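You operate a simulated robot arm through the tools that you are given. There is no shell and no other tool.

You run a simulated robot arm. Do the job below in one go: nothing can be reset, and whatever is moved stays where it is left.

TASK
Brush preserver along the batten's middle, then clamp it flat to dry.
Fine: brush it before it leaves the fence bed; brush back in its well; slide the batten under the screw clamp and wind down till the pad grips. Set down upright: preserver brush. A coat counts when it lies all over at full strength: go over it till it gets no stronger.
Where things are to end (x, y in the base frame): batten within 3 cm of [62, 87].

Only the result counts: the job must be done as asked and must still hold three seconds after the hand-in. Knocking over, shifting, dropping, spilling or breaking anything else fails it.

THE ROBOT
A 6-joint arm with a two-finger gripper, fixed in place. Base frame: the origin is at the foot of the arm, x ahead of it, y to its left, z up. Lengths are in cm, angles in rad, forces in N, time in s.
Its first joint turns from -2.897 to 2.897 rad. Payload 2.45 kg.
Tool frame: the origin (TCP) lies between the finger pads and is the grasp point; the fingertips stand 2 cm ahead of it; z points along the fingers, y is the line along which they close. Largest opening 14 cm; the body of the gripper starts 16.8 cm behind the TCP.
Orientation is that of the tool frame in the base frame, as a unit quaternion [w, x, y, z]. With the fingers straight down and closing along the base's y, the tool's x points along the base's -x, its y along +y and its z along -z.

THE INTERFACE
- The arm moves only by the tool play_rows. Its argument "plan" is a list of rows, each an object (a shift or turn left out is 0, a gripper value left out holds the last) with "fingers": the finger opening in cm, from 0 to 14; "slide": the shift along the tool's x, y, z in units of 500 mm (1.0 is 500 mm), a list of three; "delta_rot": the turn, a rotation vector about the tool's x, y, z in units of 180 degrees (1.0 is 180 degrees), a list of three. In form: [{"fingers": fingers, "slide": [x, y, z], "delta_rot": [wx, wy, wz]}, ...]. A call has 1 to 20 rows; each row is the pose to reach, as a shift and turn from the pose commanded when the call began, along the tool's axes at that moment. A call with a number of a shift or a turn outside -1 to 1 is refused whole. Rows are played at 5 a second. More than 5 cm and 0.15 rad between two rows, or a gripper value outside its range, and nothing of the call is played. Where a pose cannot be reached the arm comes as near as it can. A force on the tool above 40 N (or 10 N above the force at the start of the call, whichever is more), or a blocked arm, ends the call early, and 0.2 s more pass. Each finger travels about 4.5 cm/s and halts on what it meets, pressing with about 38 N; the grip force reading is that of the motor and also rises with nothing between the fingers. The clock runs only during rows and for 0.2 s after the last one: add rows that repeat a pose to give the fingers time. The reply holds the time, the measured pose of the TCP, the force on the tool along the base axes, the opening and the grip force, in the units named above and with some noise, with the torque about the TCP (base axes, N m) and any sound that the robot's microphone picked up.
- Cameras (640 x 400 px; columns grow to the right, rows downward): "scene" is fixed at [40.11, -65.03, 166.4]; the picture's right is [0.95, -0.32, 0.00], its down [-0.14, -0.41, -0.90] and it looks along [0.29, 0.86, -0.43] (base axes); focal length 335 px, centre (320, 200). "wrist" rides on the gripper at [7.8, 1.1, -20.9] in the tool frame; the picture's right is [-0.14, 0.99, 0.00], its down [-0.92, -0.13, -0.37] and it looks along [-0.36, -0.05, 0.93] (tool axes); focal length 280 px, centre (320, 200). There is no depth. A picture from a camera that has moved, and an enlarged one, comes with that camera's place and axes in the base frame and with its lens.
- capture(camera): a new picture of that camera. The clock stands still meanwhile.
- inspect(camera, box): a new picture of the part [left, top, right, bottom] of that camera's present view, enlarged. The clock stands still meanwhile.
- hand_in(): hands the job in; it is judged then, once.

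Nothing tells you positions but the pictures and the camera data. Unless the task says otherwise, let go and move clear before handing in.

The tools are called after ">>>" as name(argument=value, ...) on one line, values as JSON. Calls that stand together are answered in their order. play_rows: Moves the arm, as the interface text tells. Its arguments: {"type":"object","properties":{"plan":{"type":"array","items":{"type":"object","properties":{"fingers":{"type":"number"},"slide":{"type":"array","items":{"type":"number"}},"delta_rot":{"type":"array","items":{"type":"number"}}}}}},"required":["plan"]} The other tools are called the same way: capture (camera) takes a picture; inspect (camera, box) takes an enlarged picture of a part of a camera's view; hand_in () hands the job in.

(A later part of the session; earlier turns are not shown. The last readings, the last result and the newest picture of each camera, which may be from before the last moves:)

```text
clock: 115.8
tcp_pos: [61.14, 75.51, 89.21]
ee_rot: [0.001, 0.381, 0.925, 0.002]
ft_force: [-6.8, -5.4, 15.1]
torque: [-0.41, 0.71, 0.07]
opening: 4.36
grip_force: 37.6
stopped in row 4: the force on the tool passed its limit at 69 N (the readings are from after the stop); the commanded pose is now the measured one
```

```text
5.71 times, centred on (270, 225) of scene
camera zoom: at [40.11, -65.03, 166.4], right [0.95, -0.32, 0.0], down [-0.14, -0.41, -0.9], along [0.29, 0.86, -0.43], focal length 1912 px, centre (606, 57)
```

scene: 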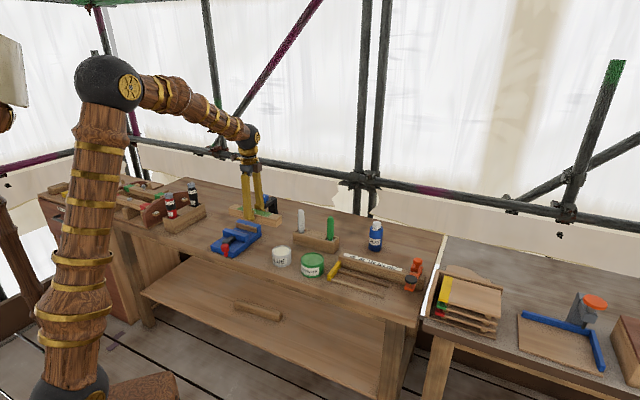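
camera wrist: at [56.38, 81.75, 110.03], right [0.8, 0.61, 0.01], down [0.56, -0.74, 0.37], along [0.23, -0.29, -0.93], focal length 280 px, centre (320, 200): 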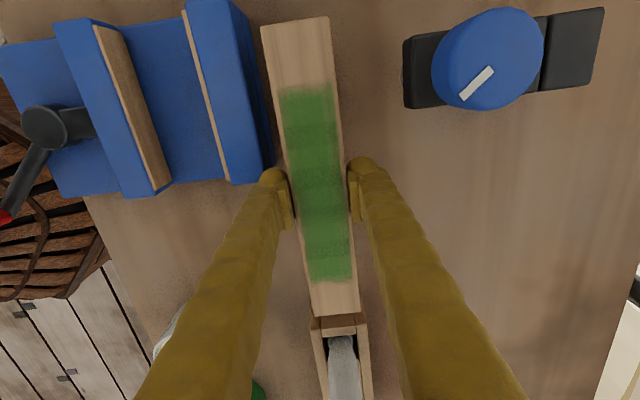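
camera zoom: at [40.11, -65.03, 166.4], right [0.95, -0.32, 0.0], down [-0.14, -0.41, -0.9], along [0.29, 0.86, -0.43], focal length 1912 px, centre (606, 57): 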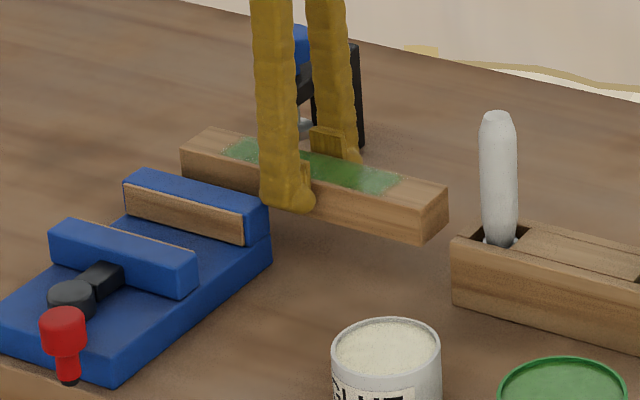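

The near finger's corner touched the top corner of the vise jaw. I stop there, look closely at clearances, then raise and shift.

>>> inspect(camera="wrist", box=[200, 120, 340, 220])

>>> inspect(camera="wrist", box=[280, 280, 400, 380])

>>> play_rows(plan=[{"slide": [0, 0, -0.01]}, {"slide": [0, 0, -0.03]}, {"slide": [0, 0, -0.05]}, {"slide": [0, 0, -0.05]}])

>>> capture(camera="wrist")

```text
4.00 times, centred on (270, 170) of wrist
camera zoom: at [56.38, 81.75, 110.03], right [0.8, 0.61, 0.01], down [0.56, -0.74, 0.37], along [0.23, -0.29, -0.93], focal length 1122 px, centre (520, 320)
```

zoom: 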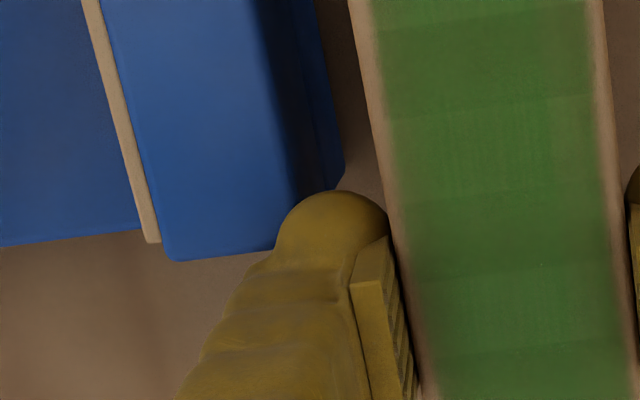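

```text
4.00 times, centred on (340, 330) of wrist
camera zoom: at [56.38, 81.75, 110.03], right [0.8, 0.61, 0.01], down [0.56, -0.74, 0.37], along [0.23, -0.29, -0.93], focal length 1122 px, centre (240, -320)
```

zoom: 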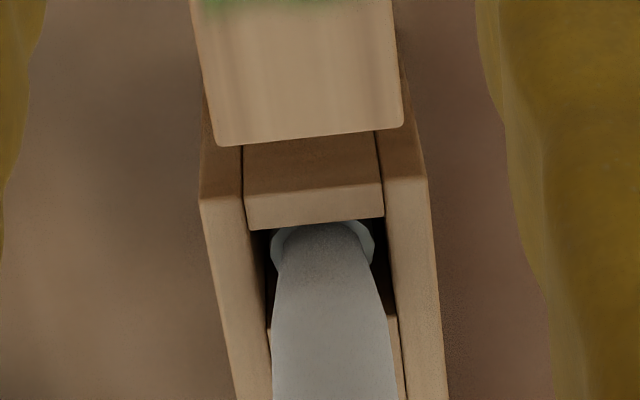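

```text
clock: 116.8
tcp_pos: [61.18, 75.65, 91.42]
ee_rot: [0.001, 0.382, 0.924, 0.002]
ft_force: [0.2, 0.0, -2.3]
torque: [-0.02, -0.03, 0.02]
opening: 4.39
grip_force: 38.1
```

```text
taken
camera wrist: at [56.4, 81.82, 112.4], right [0.8, 0.61, 0.01], down [0.56, -0.74, 0.37], along [0.23, -0.29, -0.93], focal length 280 px, centre (320, 200)
```

wrist: 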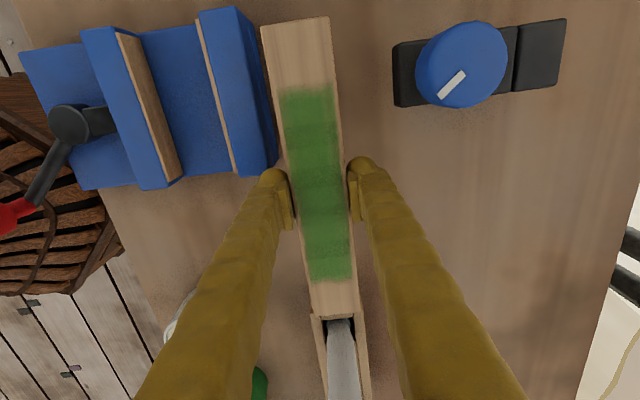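

The block end is actually about 3 cm clear of the batten, so I shift 1.7 cm away from the vise and lower again in smaller steps.

>>> play_rows(plan=[{"slide": [-0.017, 0, 0]}, {"slide": [-0.034, 0, 0]}, {"slide": [-0.034, 0, 0.02]}, {"slide": [-0.034, 0, 0.04]}, {"slide": [-0.034, 0, 0.06]}, {"slide": [-0.034, 0, 0.06]}])

>>> capture(camera="wrist")

>>> inspect(camera="scene", box=[220, 190, 320, 260])

```text
clock: 118.2
tcp_pos: [62.39, 74.44, 88.61]
ee_rot: [0.002, 0.382, 0.924, 0.003]
ft_force: [0.0, 0.3, -1.2]
torque: [0.0, -0.03, 0.0]
opening: 4.35
grip_force: 37.6
```

```text
taken
camera wrist: at [57.6, 80.62, 109.5], right [0.8, 0.61, 0.01], down [0.56, -0.74, 0.37], along [0.23, -0.29, -0.93], focal length 280 px, centre (320, 200)
```

wrist: 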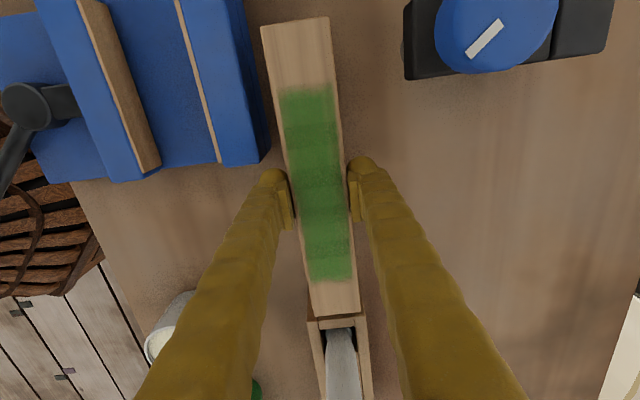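

```text
5.71 times, centred on (270, 225) of scene
camera zoom: at [40.11, -65.03, 166.4], right [0.95, -0.32, 0.0], down [-0.14, -0.41, -0.9], along [0.29, 0.86, -0.43], focal length 1912 px, centre (606, 57)
```

zoom: 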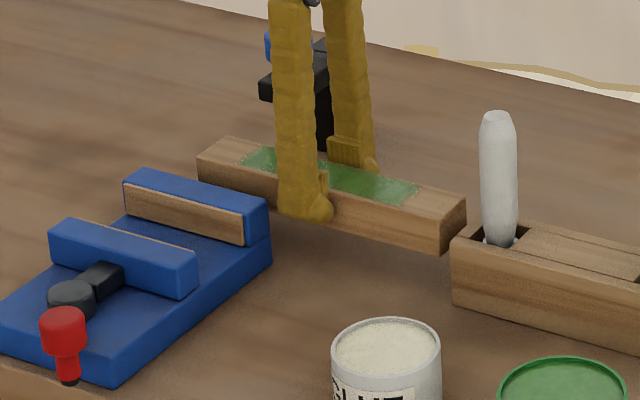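

>>> inspect(camera="wrist", box=[280, 280, 400, 380])

>>> inspect(camera="scene", box=[275, 205, 325, 245])

```text
4.00 times, centred on (340, 330) of wrist
camera zoom: at [57.6, 80.62, 109.5], right [0.8, 0.61, 0.01], down [0.56, -0.74, 0.37], along [0.23, -0.29, -0.93], focal length 1122 px, centre (240, -320)
```

zoom: 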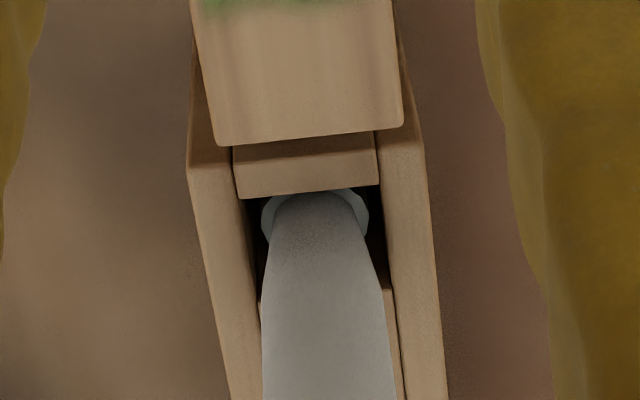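

```text
10.00 times, centred on (300, 225) of scene
camera zoom: at [40.11, -65.03, 166.4], right [0.95, -0.32, 0.0], down [-0.14, -0.41, -0.9], along [0.29, 0.86, -0.43], focal length 3346 px, centre (520, -50)
```

zoom: 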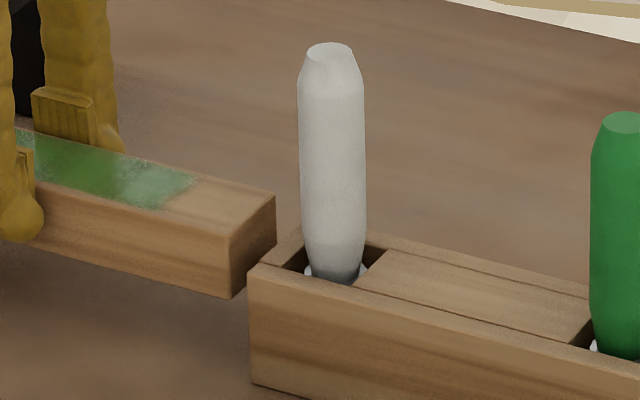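

The batten end is about 2 cm clear of the block. I lower the rest of the way to the table.

>>> play_rows(plan=[{"slide": [0, 0, 0.02]}, {"slide": [0, 0, 0.04]}, {"slide": [0, 0, 0.054]}, {"slide": [0, 0, 0.06]}, {"slide": [0, 0, 0.06]}])

```text
clock: 119.5
tcp_pos: [62.57, 74.41, 85.57]
ee_rot: [0.001, 0.382, 0.924, 0.003]
ft_force: [-0.1, 0.2, -1.7]
torque: [0.0, -0.02, 0.01]
opening: 4.4
grip_force: 38.1
```

>>> play_rows(plan=[{"slide": [0, 0, 0.003]}, {"slide": [0, 0, 0.005]}, {"slide": [0, 0, 0.005]}])

>>> play_rows(plan=[{"slide": [0, 0, 0.002]}, {"slide": [0, 0, 0.003]}, {"slide": [0, 0, 0.003]}])

```text
clock: 120.2
tcp_pos: [62.4, 74.4, 85.24]
ee_rot: [0.001, 0.382, 0.924, 0.003]
ft_force: [0.9, -0.9, -2.2]
torque: [-0.01, 0.0, 0.0]
opening: 4.41
grip_force: 37.9
```

```text
clock: 121.0
tcp_pos: [62.43, 74.4, 85.1]
ee_rot: [0.001, 0.381, 0.924, 0.003]
ft_force: [3.5, 0.6, 5.3]
torque: [-0.12, -0.03, 0.05]
opening: 4.41
grip_force: 37.8
```

The batten is on the table. I release it and rise straight up.

>>> play_rows(plan=[{"slide": [0, 0, -0.001], "fingers": 5.2}, {"slide": [0, 0, -0.001], "fingers": 6}, {"slide": [0, 0, -0.001], "fingers": 6}, {"slide": [0, 0, -0.04], "fingers": 6}, {"slide": [0, 0, -0.1], "fingers": 6}, {"slide": [0, -0.03, -0.17], "fingers": 6}, {"slide": [0, -0.1, -0.24], "fingers": 6}, {"slide": [0, -0.1, -0.24], "fingers": 6}])

>>> capture(camera="wrist")

>>> inspect(camera="scene", box=[200, 180, 340, 270])

>>> inspect(camera="scene", box=[240, 185, 300, 240])

```text
clock: 122.8
tcp_pos: [58.82, 70.82, 96.85]
ee_rot: [0.001, 0.381, 0.924, 0.002]
ft_force: [0.1, 0.6, -0.7]
torque: [0.01, -0.02, -0.03]
opening: 6.01
grip_force: 0.1
```

```text
taken
camera wrist: at [54.01, 77.09, 117.84], right [0.8, 0.61, 0.01], down [0.56, -0.74, 0.37], along [0.23, -0.29, -0.93], focal length 280 px, centre (320, 200)
```

wrist: 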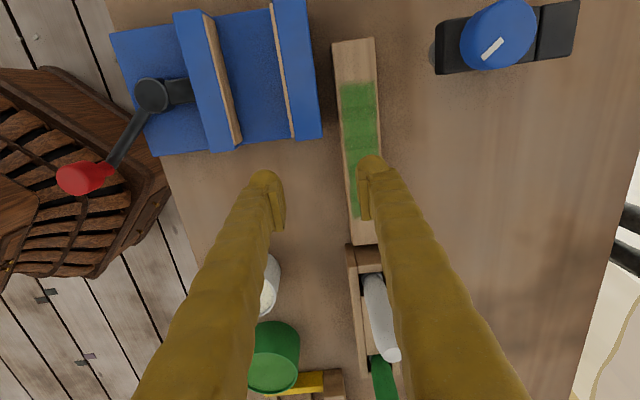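

```text
4.44 times, centred on (270, 225) of scene
camera zoom: at [40.11, -65.03, 166.4], right [0.95, -0.32, 0.0], down [-0.14, -0.41, -0.9], along [0.29, 0.86, -0.43], focal length 1487 px, centre (542, 89)
```

zoom: 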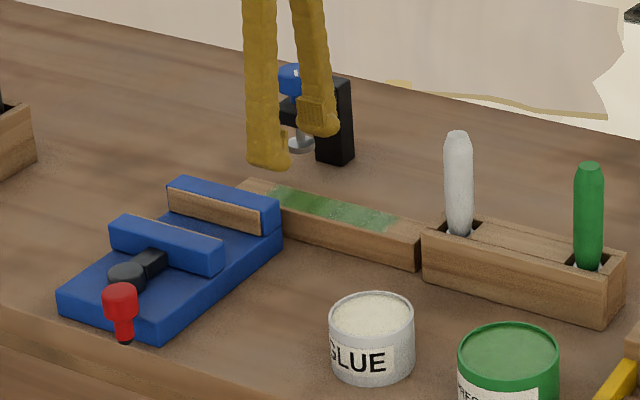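

```text
7.27 times, centred on (270, 212) of scene
camera zoom: at [40.11, -65.03, 166.4], right [0.95, -0.32, 0.0], down [-0.14, -0.41, -0.9], along [0.29, 0.86, -0.43], focal length 2434 px, centre (684, 109)
```

zoom: 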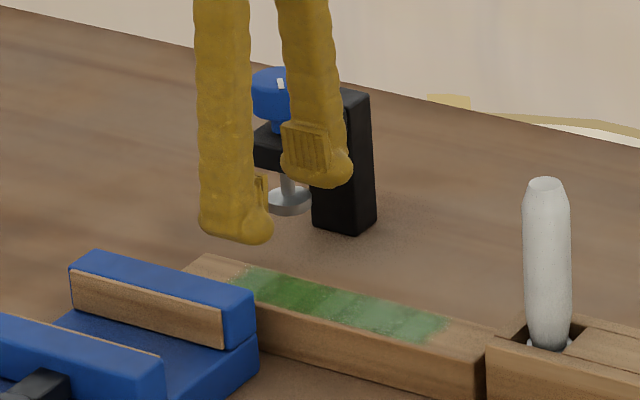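

The batten lies flat in front of the clamp, near (62.4, 74.4), and I estimate about 1 cm clearance under the pad. I back up, turn the tool to face outward and prepare to push it under the clamp.

>>> play_rows(plan=[{"slide": [0, -0.013, -0.02], "delta_rot": [0, 0, -0.0417]}, {"slide": [0, -0.027, -0.04], "delta_rot": [0, 0, -0.0833]}, {"slide": [0, -0.04, -0.06], "delta_rot": [0, 0, -0.125]}, {"slide": [0, -0.053, -0.08], "delta_rot": [0, 0, -0.1667]}, {"slide": [0, -0.067, -0.1], "delta_rot": [0, 0, -0.2083]}, {"slide": [0, -0.08, -0.12], "delta_rot": [0, 0, -0.25]}, {"slide": [0, -0.093, -0.14], "delta_rot": [0, 0, -0.2917]}, {"slide": [0, -0.107, -0.15], "delta_rot": [0, 0, -0.3333]}, {"slide": [0, -0.12, -0.15], "delta_rot": [0, 0, -0.375]}, {"slide": [0, -0.133, -0.15], "delta_rot": [0, 0, -0.4167]}, {"slide": [0, -0.147, -0.15], "delta_rot": [0, 0, -0.4583]}, {"slide": [0, -0.16, -0.15], "delta_rot": [0, 0, -0.5]}, {"slide": [0, -0.16, -0.15], "delta_rot": [0, 0, -0.5]}])

>>> capture(camera="wrist")

```text
clock: 125.7
tcp_pos: [53.31, 64.96, 104.57]
ee_rot: [0.002, -0.385, 0.923, 0.001]
ft_force: [0.6, -1.1, -0.5]
torque: [0.01, -0.01, 0.0]
opening: 6.02
grip_force: 0.1
```

```text
taken
camera wrist: at [46.94, 60.19, 125.37], right [-0.61, 0.8, 0.0], down [0.74, 0.56, 0.37], along [0.3, 0.23, -0.93], focal length 280 px, centre (320, 200)
```

wrist: 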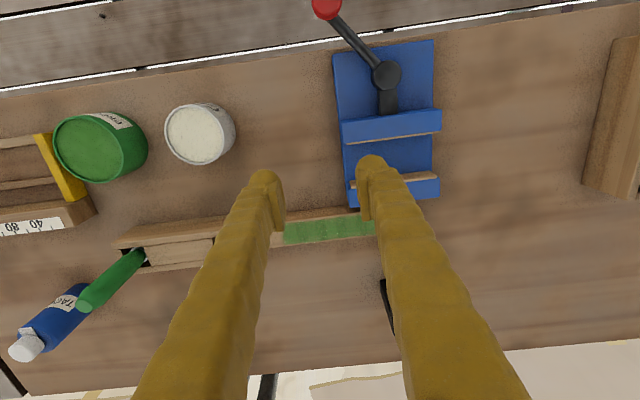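

Now I lean the tool outward 30° while moving beside the vise, above the free gap behind the batten.

>>> play_rows(plan=[{"slide": [-0.0146, -0.0144, 0.0], "delta_rot": [0, -0.0278, 0], "fingers": 10.5}, {"slide": [-0.0292, -0.0288, 0.01], "delta_rot": [0, -0.0556, 0]}, {"slide": [-0.0437, -0.0432, 0.02], "delta_rot": [0, -0.0833, 0]}, {"slide": [-0.0583, -0.0576, 0.04], "delta_rot": [0, -0.1111, 0]}, {"slide": [-0.0729, -0.072, 0.06], "delta_rot": [0, -0.1389, 0]}, {"slide": [-0.0875, -0.0864, 0.08], "delta_rot": [0, -0.1667, 0]}, {"slide": [-0.0875, -0.0864, 0.08], "delta_rot": [0, -0.1667, 0]}])

>>> capture(camera="wrist")

>>> inspect(camera="scene", box=[200, 150, 340, 270])

```text
clock: 127.2
tcp_pos: [59.57, 64.98, 100.58]
ee_rot: [0.241, -0.371, 0.891, 0.102]
ft_force: [0.5, 0.4, 0.2]
torque: [0.02, -0.04, 0.0]
opening: 10.48
grip_force: 0.0
```

```text
taken
camera wrist: at [46.52, 53.53, 114.66], right [-0.62, 0.78, 0.07], down [0.52, 0.34, 0.78], along [0.59, 0.52, -0.62], focal length 280 px, centre (320, 200)
```

wrist: 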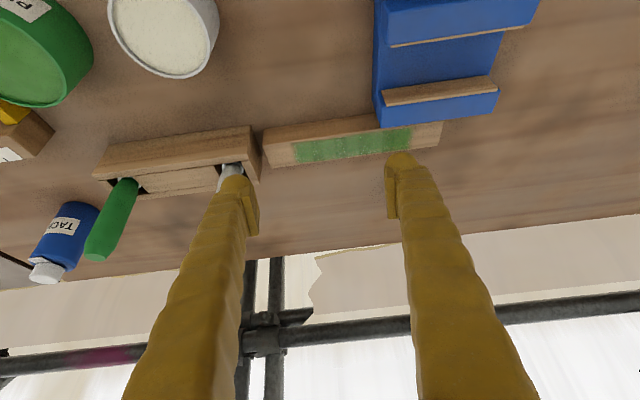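

```text
3.33 times, centred on (270, 210) of scene
camera zoom: at [40.11, -65.03, 166.4], right [0.95, -0.32, 0.0], down [-0.14, -0.41, -0.9], along [0.29, 0.86, -0.43], focal length 1116 px, centre (487, 167)
```

zoom: 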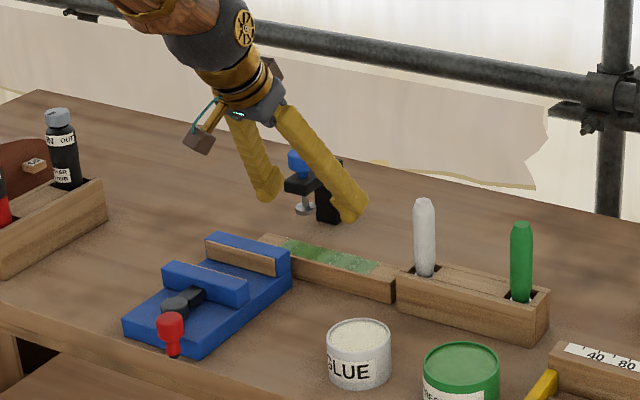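

Pose reached. I lower straight down behind the batten, between the vise and the glue pot, stopping about 3 cm above final height to check.

>>> play_rows(plan=[{"slide": [0.03, 0, 0.052]}, {"slide": [0.06, 0, 0.1039]}, {"slide": [0.09, 0, 0.1559]}, {"slide": [0.115, 0, 0.1992]}, {"slide": [0.13, 0, 0.2252]}, {"slide": [0.13, 0, 0.2252]}])

>>> capture(camera="wrist")

>>> inspect(camera="scene", box=[220, 180, 340, 270])

```text
clock: 128.7
tcp_pos: [59.39, 65.11, 87.51]
ee_rot: [0.241, -0.37, 0.891, 0.101]
ft_force: [0.5, -0.2, 0.9]
torque: [0.0, 0.01, 0.04]
opening: 10.49
grip_force: 0.0
```

```text
taken
camera wrist: at [46.49, 53.69, 101.56], right [-0.62, 0.78, 0.07], down [0.52, 0.34, 0.78], along [0.59, 0.52, -0.62], focal length 280 px, centre (320, 200)
```

wrist: 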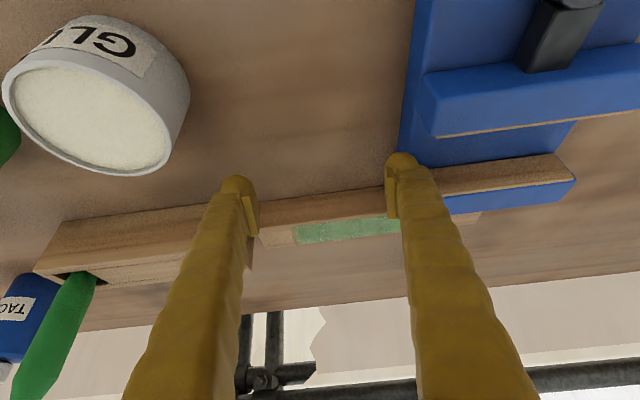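

```text
4.44 times, centred on (280, 225) of scene
camera zoom: at [40.11, -65.03, 166.4], right [0.95, -0.32, 0.0], down [-0.14, -0.41, -0.9], along [0.29, 0.86, -0.43], focal length 1487 px, centre (498, 89)
```

zoom: 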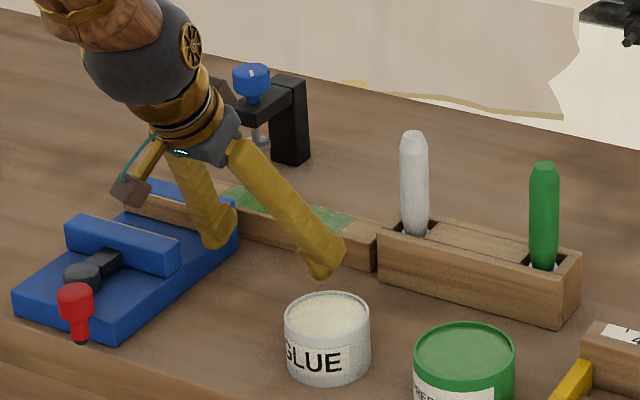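

Clearances look fine: about 1 cm to the vise edge. I lower the last 3 cm and then push outward gently.

>>> play_rows(plan=[{"slide": [0.01, 0, 0.0173]}, {"slide": [0.02, 0, 0.0346]}, {"slide": [0.027, 0, 0.0468]}, {"slide": [0.03, 0, 0.052]}, {"slide": [0.03, 0, 0.052]}])

>>> play_rows(plan=[{"slide": [-0.0173, 0, 0.01]}, {"slide": [-0.0346, 0, 0.02]}, {"slide": [-0.052, 0, 0.03]}, {"slide": [-0.0606, 0, 0.035]}, {"slide": [-0.0606, 0, 0.035]}])

>>> capture(camera="wrist")

>>> inspect(camera="scene", box=[220, 180, 340, 270])

```text
clock: 129.3
tcp_pos: [59.44, 65.25, 85.93]
ee_rot: [0.243, -0.37, 0.891, 0.102]
ft_force: [-5.7, -11.9, 17.9]
torque: [0.81, 1.09, 0.93]
opening: 10.58
grip_force: 0.4
stopped in row 3: the force on the tool passed its limit at 64 N (the readings are from after the stop); the commanded pose is now the measured one
```

```text
clock: 129.6
tcp_pos: [59.4, 65.15, 85.89]
ee_rot: [0.242, -0.372, 0.891, 0.1]
ft_force: [-9.0, -13.9, 16.8]
torque: [0.89, 0.97, 1.21]
opening: 10.65
grip_force: 1.0
stopped in row 1: the force on the tool passed its limit at 63 N (the readings are from after the stop); the commanded pose is now the measured one
```

```text
taken
camera wrist: at [46.55, 53.7, 100.02], right [-0.62, 0.78, 0.07], down [0.52, 0.34, 0.78], along [0.59, 0.52, -0.62], focal length 280 px, centre (320, 200)
```

wrist: 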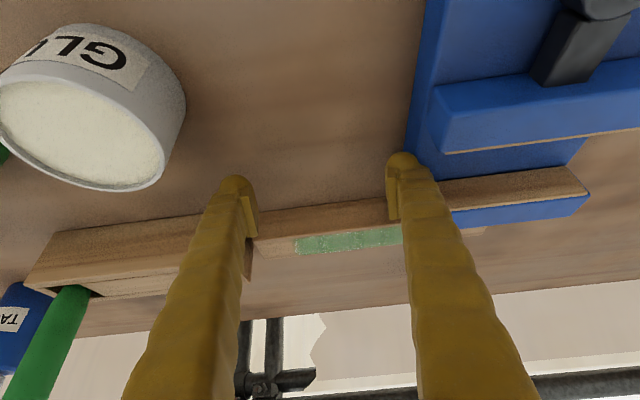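

```text
4.44 times, centred on (280, 225) of scene
camera zoom: at [40.11, -65.03, 166.4], right [0.95, -0.32, 0.0], down [-0.14, -0.41, -0.9], along [0.29, 0.86, -0.43], focal length 1487 px, centre (498, 89)
```

zoom: 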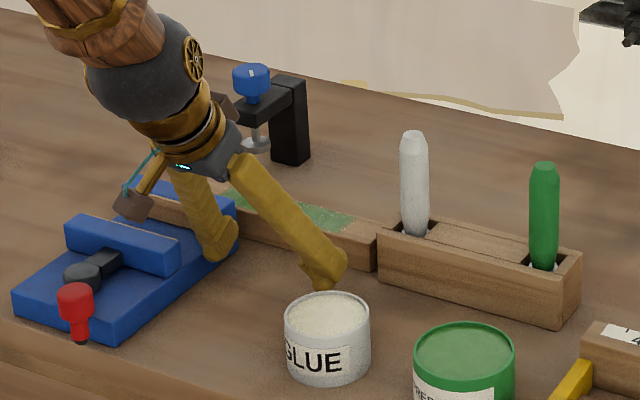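

The left finger landed on the vise's base edge; nothing appears to have moved. I raise 2 cm, narrow the fingers a little and shift away from the vise.

>>> play_rows(plan=[{"slide": [-0.01, 0, -0.0173]}, {"slide": [-0.02, 0, -0.0346]}, {"slide": [-0.02, -0.0117, -0.0346], "fingers": 9.4}, {"slide": [-0.02, -0.026, -0.0346], "fingers": 9.4}, {"slide": [-0.02, -0.026, -0.0346], "fingers": 9.4}])

>>> capture(camera="wrist")

>>> inspect(camera="scene", box=[200, 190, 340, 280])

```text
clock: 130.8
tcp_pos: [60.59, 64.34, 87.78]
ee_rot: [0.242, -0.371, 0.891, 0.099]
ft_force: [-1.1, -0.1, -0.9]
torque: [0.02, -0.01, 0.02]
opening: 9.38
grip_force: 0.0
```

```text
taken
camera wrist: at [47.51, 52.76, 101.96], right [-0.62, 0.78, 0.07], down [0.52, 0.34, 0.78], along [0.59, 0.52, -0.62], focal length 280 px, centre (320, 200)
```

wrist: 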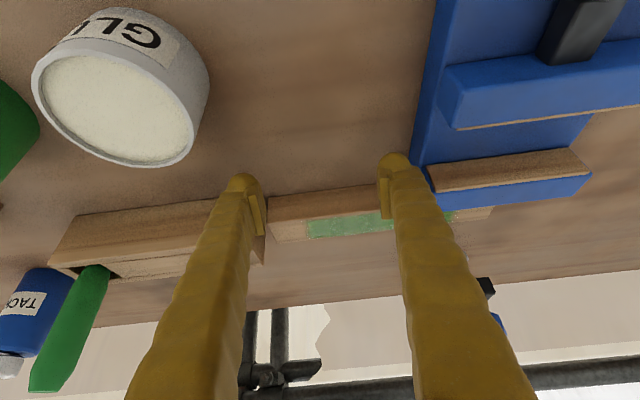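

```text
4.44 times, centred on (270, 235) of scene
camera zoom: at [40.11, -65.03, 166.4], right [0.95, -0.32, 0.0], down [-0.14, -0.41, -0.9], along [0.29, 0.86, -0.43], focal length 1487 px, centre (542, 44)
```

zoom: 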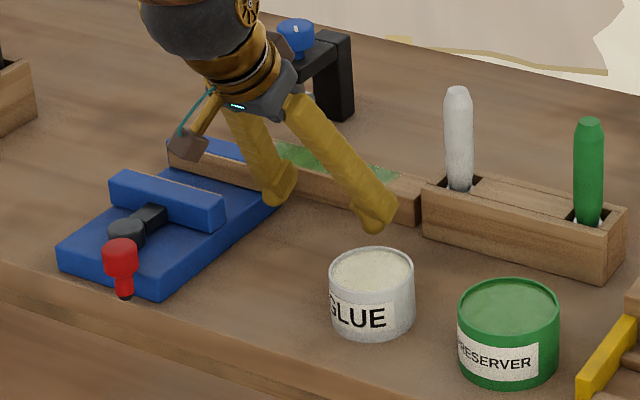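

The vise hasn't moved. There is now a visible gap between finger and vise; I lower to the pushing height.

>>> play_rows(plan=[{"slide": [0.008, 0, 0.0139]}, {"slide": [0.016, 0, 0.0277]}, {"slide": [0.024, 0, 0.0416]}, {"slide": [0.03, 0, 0.052]}, {"slide": [0.03, 0, 0.052]}])

>>> capture(camera="wrist")

```text
clock: 132.0
tcp_pos: [60.45, 64.29, 84.8]
ee_rot: [0.243, -0.371, 0.891, 0.1]
ft_force: [0.1, -0.9, -0.5]
torque: [0.02, 0.03, 0.03]
opening: 9.4
grip_force: 0.0
```

```text
taken
camera wrist: at [47.56, 52.9, 98.92], right [-0.62, 0.78, 0.07], down [0.52, 0.34, 0.78], along [0.59, 0.52, -0.62], focal length 280 px, centre (320, 200)
```

wrist: 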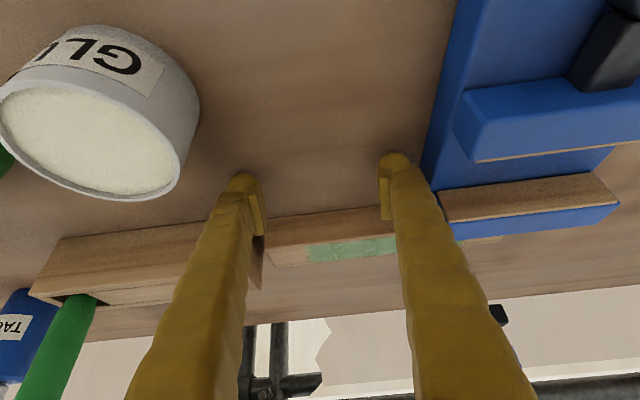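

Free. I push outward 3.5 cm toward the batten's near face and look.

>>> play_rows(plan=[{"slide": [-0.0173, 0, 0.01]}, {"slide": [-0.0346, 0, 0.02]}, {"slide": [-0.052, 0, 0.03]}, {"slide": [-0.0606, 0, 0.035]}, {"slide": [-0.0606, 0, 0.035]}])

>>> capture(camera="wrist")

>>> inspect(camera="scene", box=[220, 180, 340, 270])

```text
clock: 133.2
tcp_pos: [62.8, 66.73, 85.03]
ee_rot: [0.242, -0.371, 0.891, 0.1]
ft_force: [-0.4, -0.6, -1.2]
torque: [0.0, 0.0, 0.02]
opening: 9.39
grip_force: 0.0
```

```text
taken
camera wrist: at [49.95, 55.28, 99.06], right [-0.62, 0.78, 0.07], down [0.52, 0.34, 0.78], along [0.59, 0.52, -0.62], focal length 280 px, centre (320, 200)
```

wrist: 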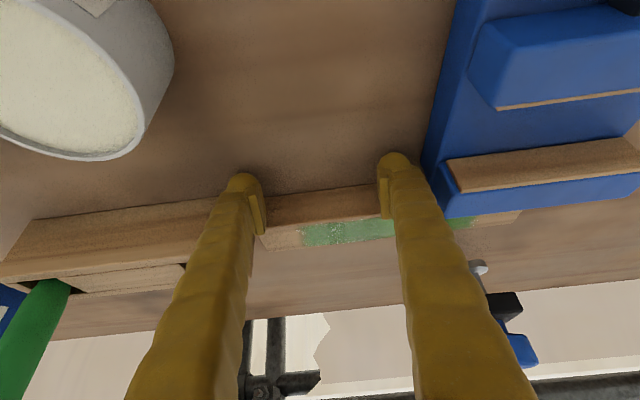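

```text
4.44 times, centred on (280, 225) of scene
camera zoom: at [40.11, -65.03, 166.4], right [0.95, -0.32, 0.0], down [-0.14, -0.41, -0.9], along [0.29, 0.86, -0.43], focal length 1487 px, centre (498, 89)
```

zoom: 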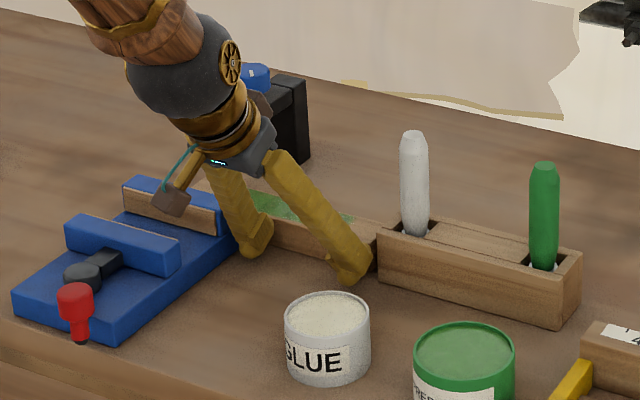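

>>> play_rows(plan=[{"slide": [-0.0087, 0, 0.005]}, {"slide": [-0.0173, 0, 0.01]}, {"slide": [-0.026, 0, 0.015]}, {"slide": [-0.0346, 0, 0.02]}, {"slide": [-0.0346, 0, 0.02]}])

>>> capture(camera="wrist")

>>> inspect(camera="scene", box=[220, 180, 340, 270])

```text
clock: 134.4
tcp_pos: [64.2, 68.23, 85.1]
ee_rot: [0.242, -0.371, 0.891, 0.1]
ft_force: [-0.6, -0.4, 0.1]
torque: [0.0, 0.0, 0.01]
opening: 9.4
grip_force: 0.1
```

```text
taken
camera wrist: at [51.28, 56.75, 99.12], right [-0.62, 0.78, 0.07], down [0.52, 0.34, 0.78], along [0.59, 0.52, -0.62], focal length 280 px, centre (320, 200)
```

wrist: 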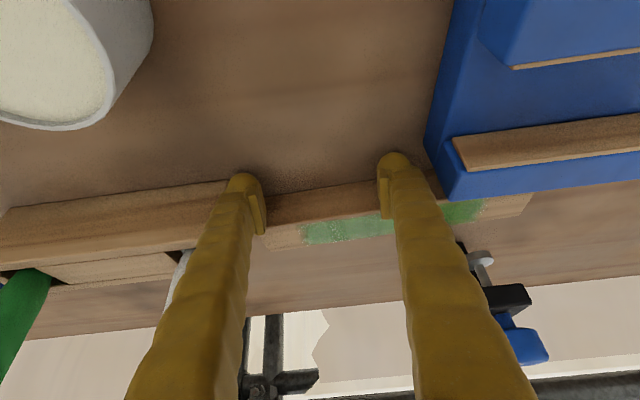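

```text
4.44 times, centred on (280, 225) of scene
camera zoom: at [40.11, -65.03, 166.4], right [0.95, -0.32, 0.0], down [-0.14, -0.41, -0.9], along [0.29, 0.86, -0.43], focal length 1487 px, centre (498, 89)
```

zoom: 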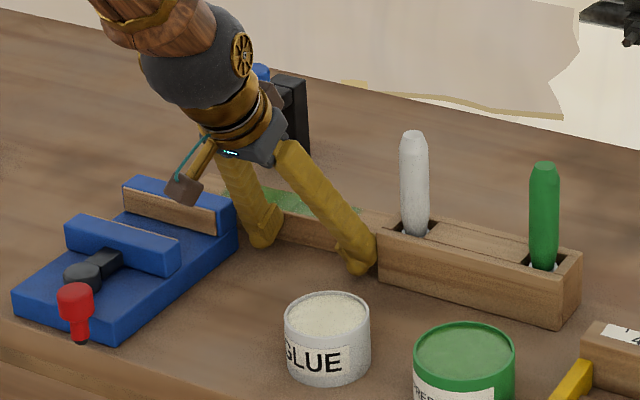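

>>> play_rows(plan=[{"slide": [-0.0087, 0, 0.005]}, {"slide": [-0.0173, 0, 0.01]}, {"slide": [-0.026, 0, 0.015]}, {"slide": [-0.0346, 0, 0.02]}, {"slide": [-0.0433, 0, 0.025]}, {"slide": [-0.0433, 0, 0.025]}])

>>> capture(camera="wrist")

>>> inspect(camera="scene", box=[220, 180, 340, 270])

```text
clock: 135.8
tcp_pos: [66.0, 69.84, 85.06]
ee_rot: [0.242, -0.37, 0.891, 0.101]
ft_force: [-0.6, -0.6, -0.9]
torque: [-0.05, 0.0, 0.06]
opening: 9.43
grip_force: 0.0
```

```text
taken
camera wrist: at [53.04, 58.41, 99.02], right [-0.62, 0.78, 0.07], down [0.52, 0.34, 0.78], along [0.59, 0.52, -0.62], focal length 280 px, centre (320, 200)
```

wrist: 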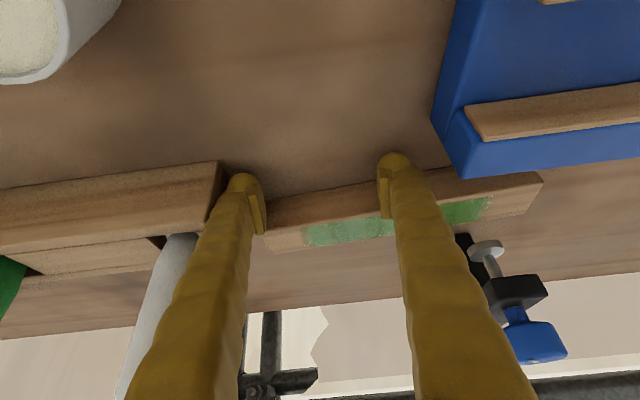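

```text
4.44 times, centred on (280, 225) of scene
camera zoom: at [40.11, -65.03, 166.4], right [0.95, -0.32, 0.0], down [-0.14, -0.41, -0.9], along [0.29, 0.86, -0.43], focal length 1487 px, centre (498, 89)
```

zoom: 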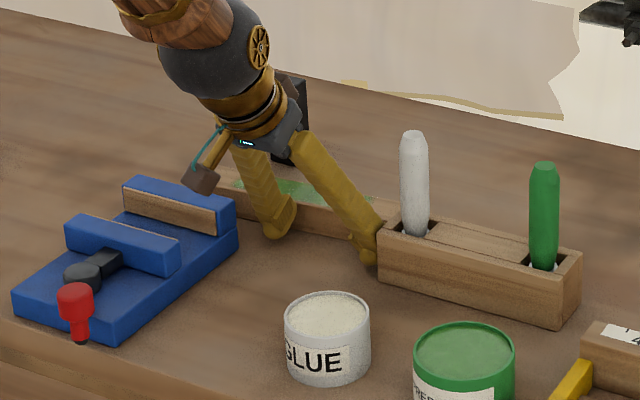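

The batten is moving with the fingers, still square. Its far edge is about to pass under the pad, so I inspect the pad height closely.

>>> inspect(camera="wrist", box=[420, 150, 580, 290])

>>> inspect(camera="scene", box=[250, 185, 310, 235])

```text
2.86 times, centred on (500, 220) of wrist
camera zoom: at [53.04, 58.41, 99.02], right [-0.62, 0.78, 0.07], down [0.52, 0.34, 0.78], along [0.59, 0.52, -0.62], focal length 801 px, centre (-194, 143)
```

zoom: 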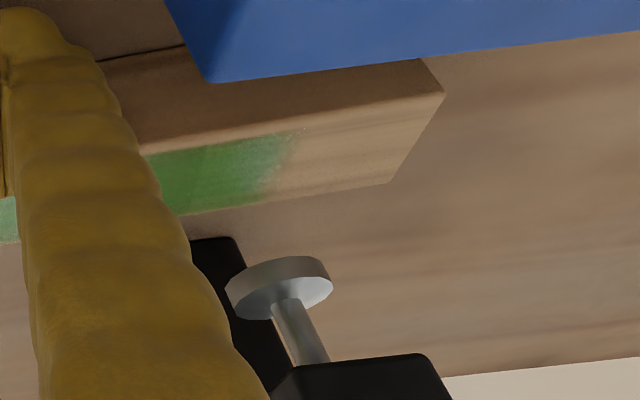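

```text
8.00 times, centred on (280, 210) of scene
camera zoom: at [40.11, -65.03, 166.4], right [0.95, -0.32, 0.0], down [-0.14, -0.41, -0.9], along [0.29, 0.86, -0.43], focal length 2677 px, centre (640, 120)
```

zoom: 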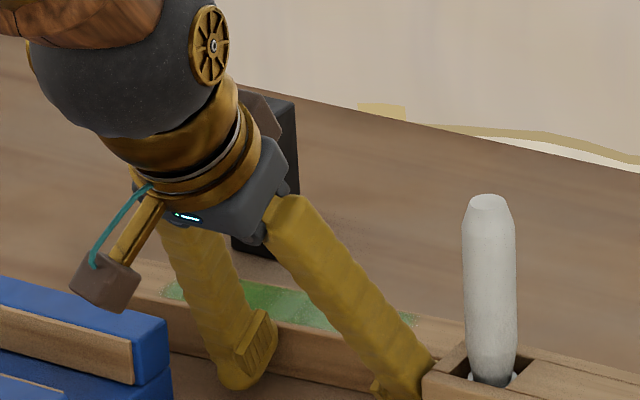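

The pad's underside is near z 86.7 and the batten top is 85.0, so it will pass under. I keep pushing outward about 4.2 cm.

>>> play_rows(plan=[{"slide": [-0.0104, 0, 0.006]}, {"slide": [-0.0208, 0, 0.012]}, {"slide": [-0.0312, 0, 0.018]}, {"slide": [-0.0416, 0, 0.024]}, {"slide": [-0.052, 0, 0.03]}, {"slide": [-0.0624, 0, 0.036]}, {"slide": [-0.0728, 0, 0.042]}, {"slide": [-0.0728, 0, 0.042]}])

>>> capture(camera="wrist")

>>> inspect(camera="scene", box=[220, 180, 340, 270])

```text
clock: 137.6
tcp_pos: [68.91, 72.98, 84.98]
ee_rot: [0.242, -0.371, 0.891, 0.099]
ft_force: [0.2, -0.6, -0.3]
torque: [0.01, -0.04, 0.0]
opening: 9.39
grip_force: 0.1
```

```text
taken
camera wrist: at [55.99, 61.53, 99.12], right [-0.62, 0.78, 0.07], down [0.52, 0.34, 0.78], along [0.59, 0.52, -0.62], focal length 280 px, centre (320, 200)
```

wrist: 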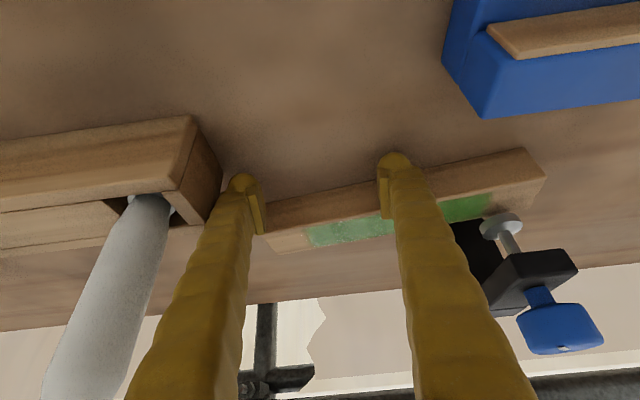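

```text
4.44 times, centred on (280, 225) of scene
camera zoom: at [40.11, -65.03, 166.4], right [0.95, -0.32, 0.0], down [-0.14, -0.41, -0.9], along [0.29, 0.86, -0.43], focal length 1487 px, centre (498, 89)
```

zoom: 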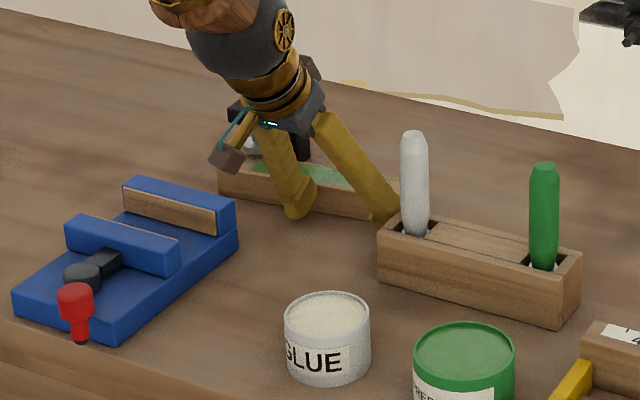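

>>> inspect(camera="wrist", box=[410, 120, 570, 260])

>>> inspect(camera="wrist", box=[230, 150, 420, 270])

>>> inspect(camera="scene", box=[260, 200, 320, 240])

```text
2.86 times, centred on (490, 190) of wrist
camera zoom: at [55.99, 61.53, 99.12], right [-0.62, 0.78, 0.07], down [0.52, 0.34, 0.78], along [0.59, 0.52, -0.62], focal length 801 px, centre (-166, 229)
```

zoom: 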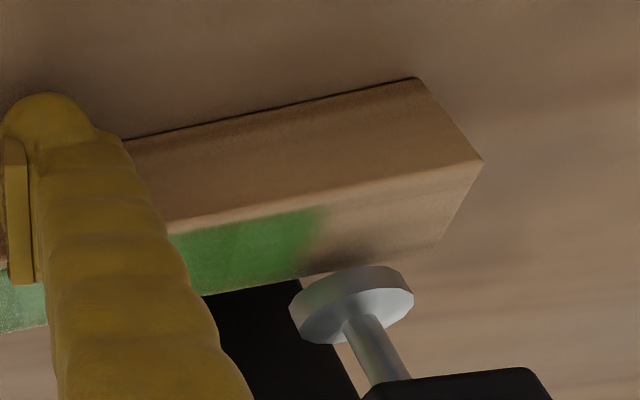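

```text
3.33 times, centred on (325, 210) of wrist
camera zoom: at [55.99, 61.53, 99.12], right [-0.62, 0.78, 0.07], down [0.52, 0.34, 0.78], along [0.59, 0.52, -0.62], focal length 935 px, centre (303, 167)
```

zoom: 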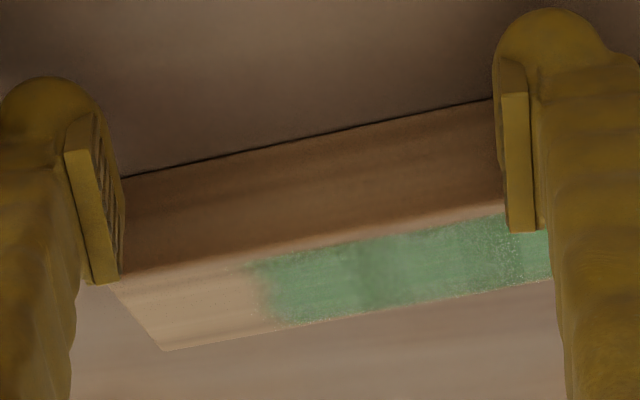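

```text
10.00 times, centred on (290, 220) of scene
camera zoom: at [40.11, -65.03, 166.4], right [0.95, -0.32, 0.0], down [-0.14, -0.41, -0.9], along [0.29, 0.86, -0.43], focal length 3346 px, centre (620, 0)
```

zoom: 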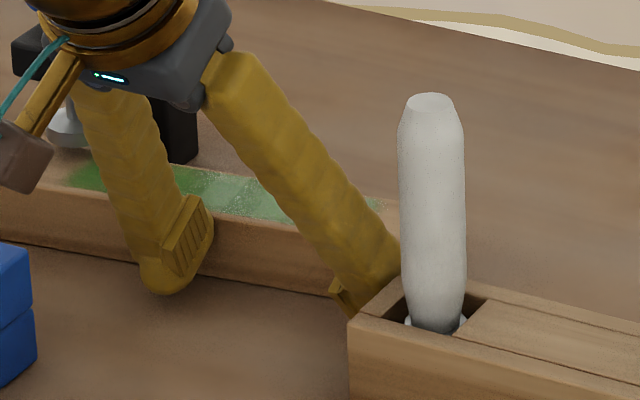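

The batten is under the pad but turned about 8° and needs to slide about 8.5 cm along the bench toward the clamp's centre. I rise slightly, close the fingers, and go round to its free end to push it along.

>>> play_rows(plan=[{"slide": [0.0087, 0, -0.005], "fingers": 9.4}, {"slide": [-0.0113, 0, -0.0396]}, {"slide": [-0.0313, 0, -0.0743]}, {"slide": [-0.0463, 0, -0.1003], "fingers": 4}, {"slide": [-0.0613, -0.03, -0.0916], "delta_rot": [0, 0.0139, 0], "fingers": 0}, {"slide": [-0.0763, -0.06, -0.083], "delta_rot": [0, 0.0278, 0]}, {"slide": [-0.0963, -0.1, -0.0715], "delta_rot": [0, 0.0417, 0]}, {"slide": [-0.1163, -0.13, -0.06], "delta_rot": [0, 0.0556, 0]}, {"slide": [-0.1362, -0.15, -0.0599], "delta_rot": [0, 0.0556, 0]}, {"slide": [-0.1362, -0.15, -0.0599], "delta_rot": [0, 0.0556, 0]}])

>>> capture(camera="wrist")

>>> inspect(camera="scene", box=[230, 160, 350, 260])

```text
clock: 139.8
tcp_pos: [77.3, 70.73, 91.04]
ee_rot: [0.164, -0.378, 0.908, 0.068]
ft_force: [0.2, 0.7, 0.4]
torque: [0.01, 0.02, 0.01]
opening: 0.0
grip_force: 29.7
```

```text
taken
camera wrist: at [66.34, 61.27, 107.88], right [-0.61, 0.79, 0.05], down [0.61, 0.43, 0.67], along [0.51, 0.44, -0.74], focal length 280 px, centre (320, 200)
```

wrist: 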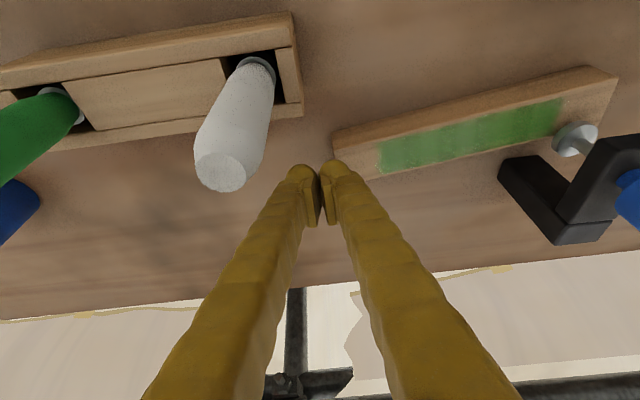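

```text
4.00 times, centred on (290, 210) of scene
camera zoom: at [40.11, -65.03, 166.4], right [0.95, -0.32, 0.0], down [-0.14, -0.41, -0.9], along [0.29, 0.86, -0.43], focal length 1339 px, centre (440, 160)
```

zoom: 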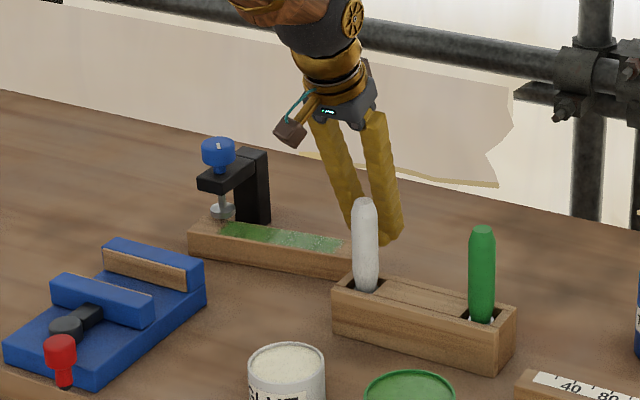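

I can see the whole batten from here. I zoom in to find its end exactly before lowering beside it.

>>> inspect(camera="wrist", box=[280, 100, 420, 210])

>>> inspect(camera="wrist", box=[480, 50, 640, 180])

>>> inspect(camera="scene", box=[270, 190, 330, 240])

```text
3.64 times, centred on (350, 155) of wrist
camera zoom: at [66.34, 61.27, 107.88], right [-0.61, 0.79, 0.05], down [0.61, 0.43, 0.67], along [0.51, 0.44, -0.74], focal length 1020 px, centre (211, 364)
```

zoom: 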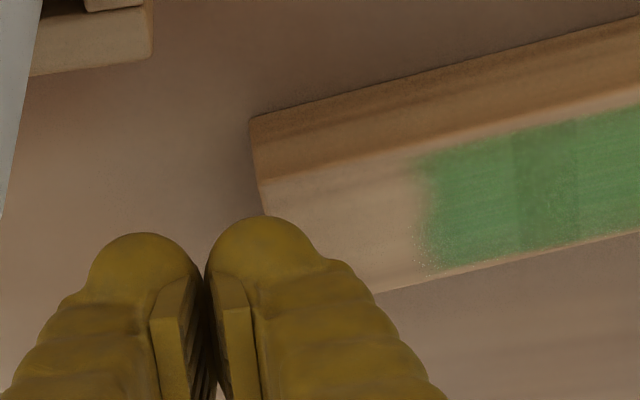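

```text
3.08 times, centred on (560, 115) of wrist
camera zoom: at [66.34, 61.27, 107.88], right [-0.61, 0.79, 0.05], down [0.61, 0.43, 0.67], along [0.51, 0.44, -0.74], focal length 863 px, centre (-418, 462)
```

zoom: 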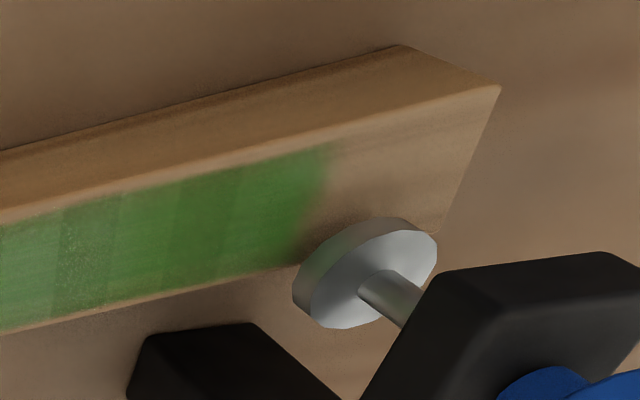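

```text
8.00 times, centred on (300, 215) of scene
camera zoom: at [40.11, -65.03, 166.4], right [0.95, -0.32, 0.0], down [-0.14, -0.41, -0.9], along [0.29, 0.86, -0.43], focal length 2677 px, centre (480, 80)
```

zoom: 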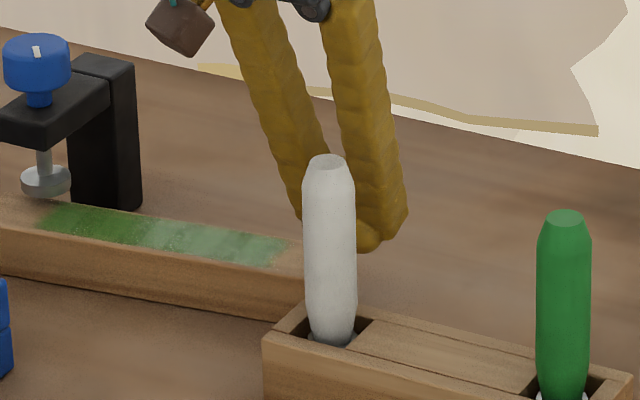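

The batten's end face is at about e1 +3.0 and it needs about 8.3 cm toward the clamp. I shift slightly clear of the end and lower the closed fingers beside it.

>>> play_rows(plan=[{"slide": [-0.0168, -0.012, 0.0063]}, {"slide": [-0.0168, -0.012, 0.0063]}, {"slide": [-0.0068, -0.012, 0.0331]}, {"slide": [0.0032, -0.012, 0.0599]}, {"slide": [0.0132, -0.012, 0.0867]}, {"slide": [0.0209, -0.012, 0.1073]}, {"slide": [0.0209, -0.012, 0.1073]}])

>>> capture(camera="wrist")

>>> inspect(camera="scene", box=[260, 170, 340, 240])

```text
clock: 141.1
tcp_pos: [78.59, 70.97, 87.15]
ee_rot: [0.167, -0.379, 0.908, 0.068]
ft_force: [-0.2, -0.9, 10.8]
torque: [0.12, 0.24, -0.02]
opening: 0.0
grip_force: 29.7
stopped in row 6: the force on the tool passed its limit at 54 N (the readings are from after the stop); the commanded pose is now the measured one
```

```text
taken
camera wrist: at [67.48, 61.33, 103.8], right [-0.61, 0.79, 0.05], down [0.6, 0.43, 0.67], along [0.51, 0.44, -0.74], focal length 280 px, centre (320, 200)
```

wrist: 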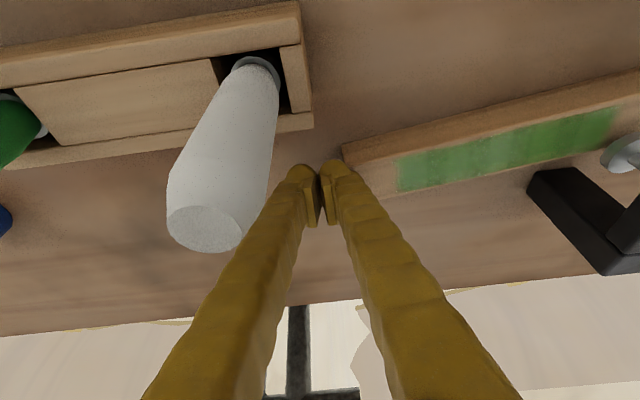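

```text
5.71 times, centred on (300, 205) of scene
camera zoom: at [40.11, -65.03, 166.4], right [0.95, -0.32, 0.0], down [-0.14, -0.41, -0.9], along [0.29, 0.86, -0.43], focal length 1912 px, centre (434, 171)
```

zoom: 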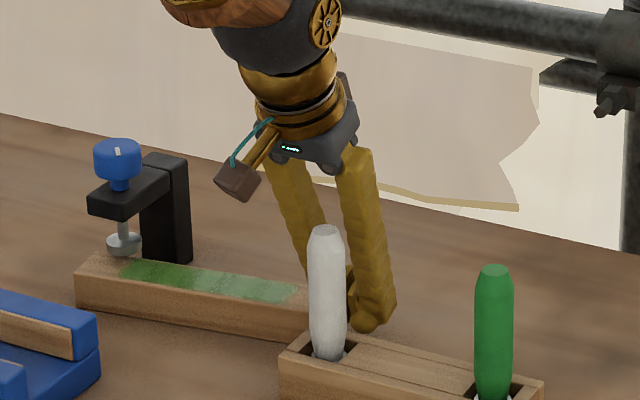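

The closed fingers are thicker than assumed (about 2.4 cm each side) and touched the batten's top edge. I raise 1 cm, shift another centimetre clear, and lower again.

>>> play_rows(plan=[{"slide": [-0.007, 0, -0.0187]}, {"slide": [-0.007, -0.01, -0.0187]}, {"slide": [-0.007, -0.022, -0.0187]}, {"slide": [0.0, -0.022, 0.0]}, {"slide": [0.0055, -0.022, 0.0147]}, {"slide": [0.0108, -0.022, 0.029]}, {"slide": [0.0108, -0.022, 0.029]}])

>>> capture(camera="wrist")

>>> inspect(camera="scene", box=[260, 170, 340, 240])

```text
clock: 142.7
tcp_pos: [79.35, 70.24, 85.42]
ee_rot: [0.167, -0.378, 0.908, 0.068]
ft_force: [0.8, 0.0, 0.0]
torque: [0.01, -0.03, 0.04]
opening: 0.0
grip_force: 29.6
```

```text
taken
camera wrist: at [68.25, 60.59, 102.2], right [-0.61, 0.79, 0.05], down [0.61, 0.43, 0.67], along [0.51, 0.44, -0.74], focal length 280 px, centre (320, 200)
```

wrist: 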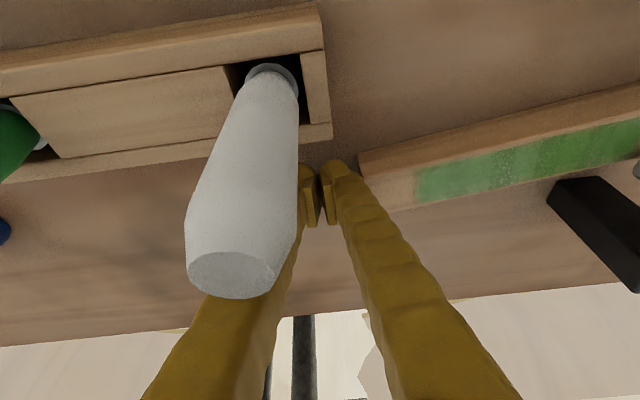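

```text
5.71 times, centred on (300, 205) of scene
camera zoom: at [40.11, -65.03, 166.4], right [0.95, -0.32, 0.0], down [-0.14, -0.41, -0.9], along [0.29, 0.86, -0.43], focal length 1912 px, centre (434, 171)
```

zoom: 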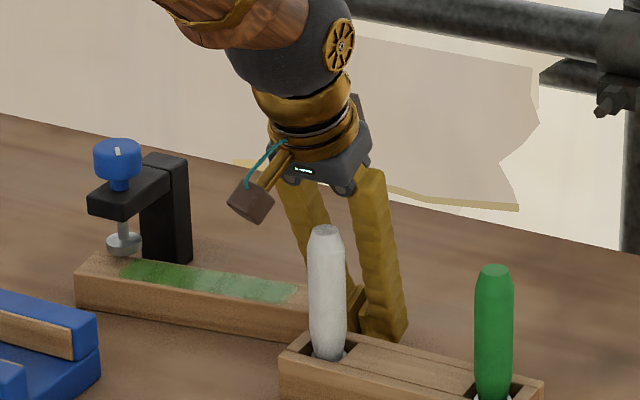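

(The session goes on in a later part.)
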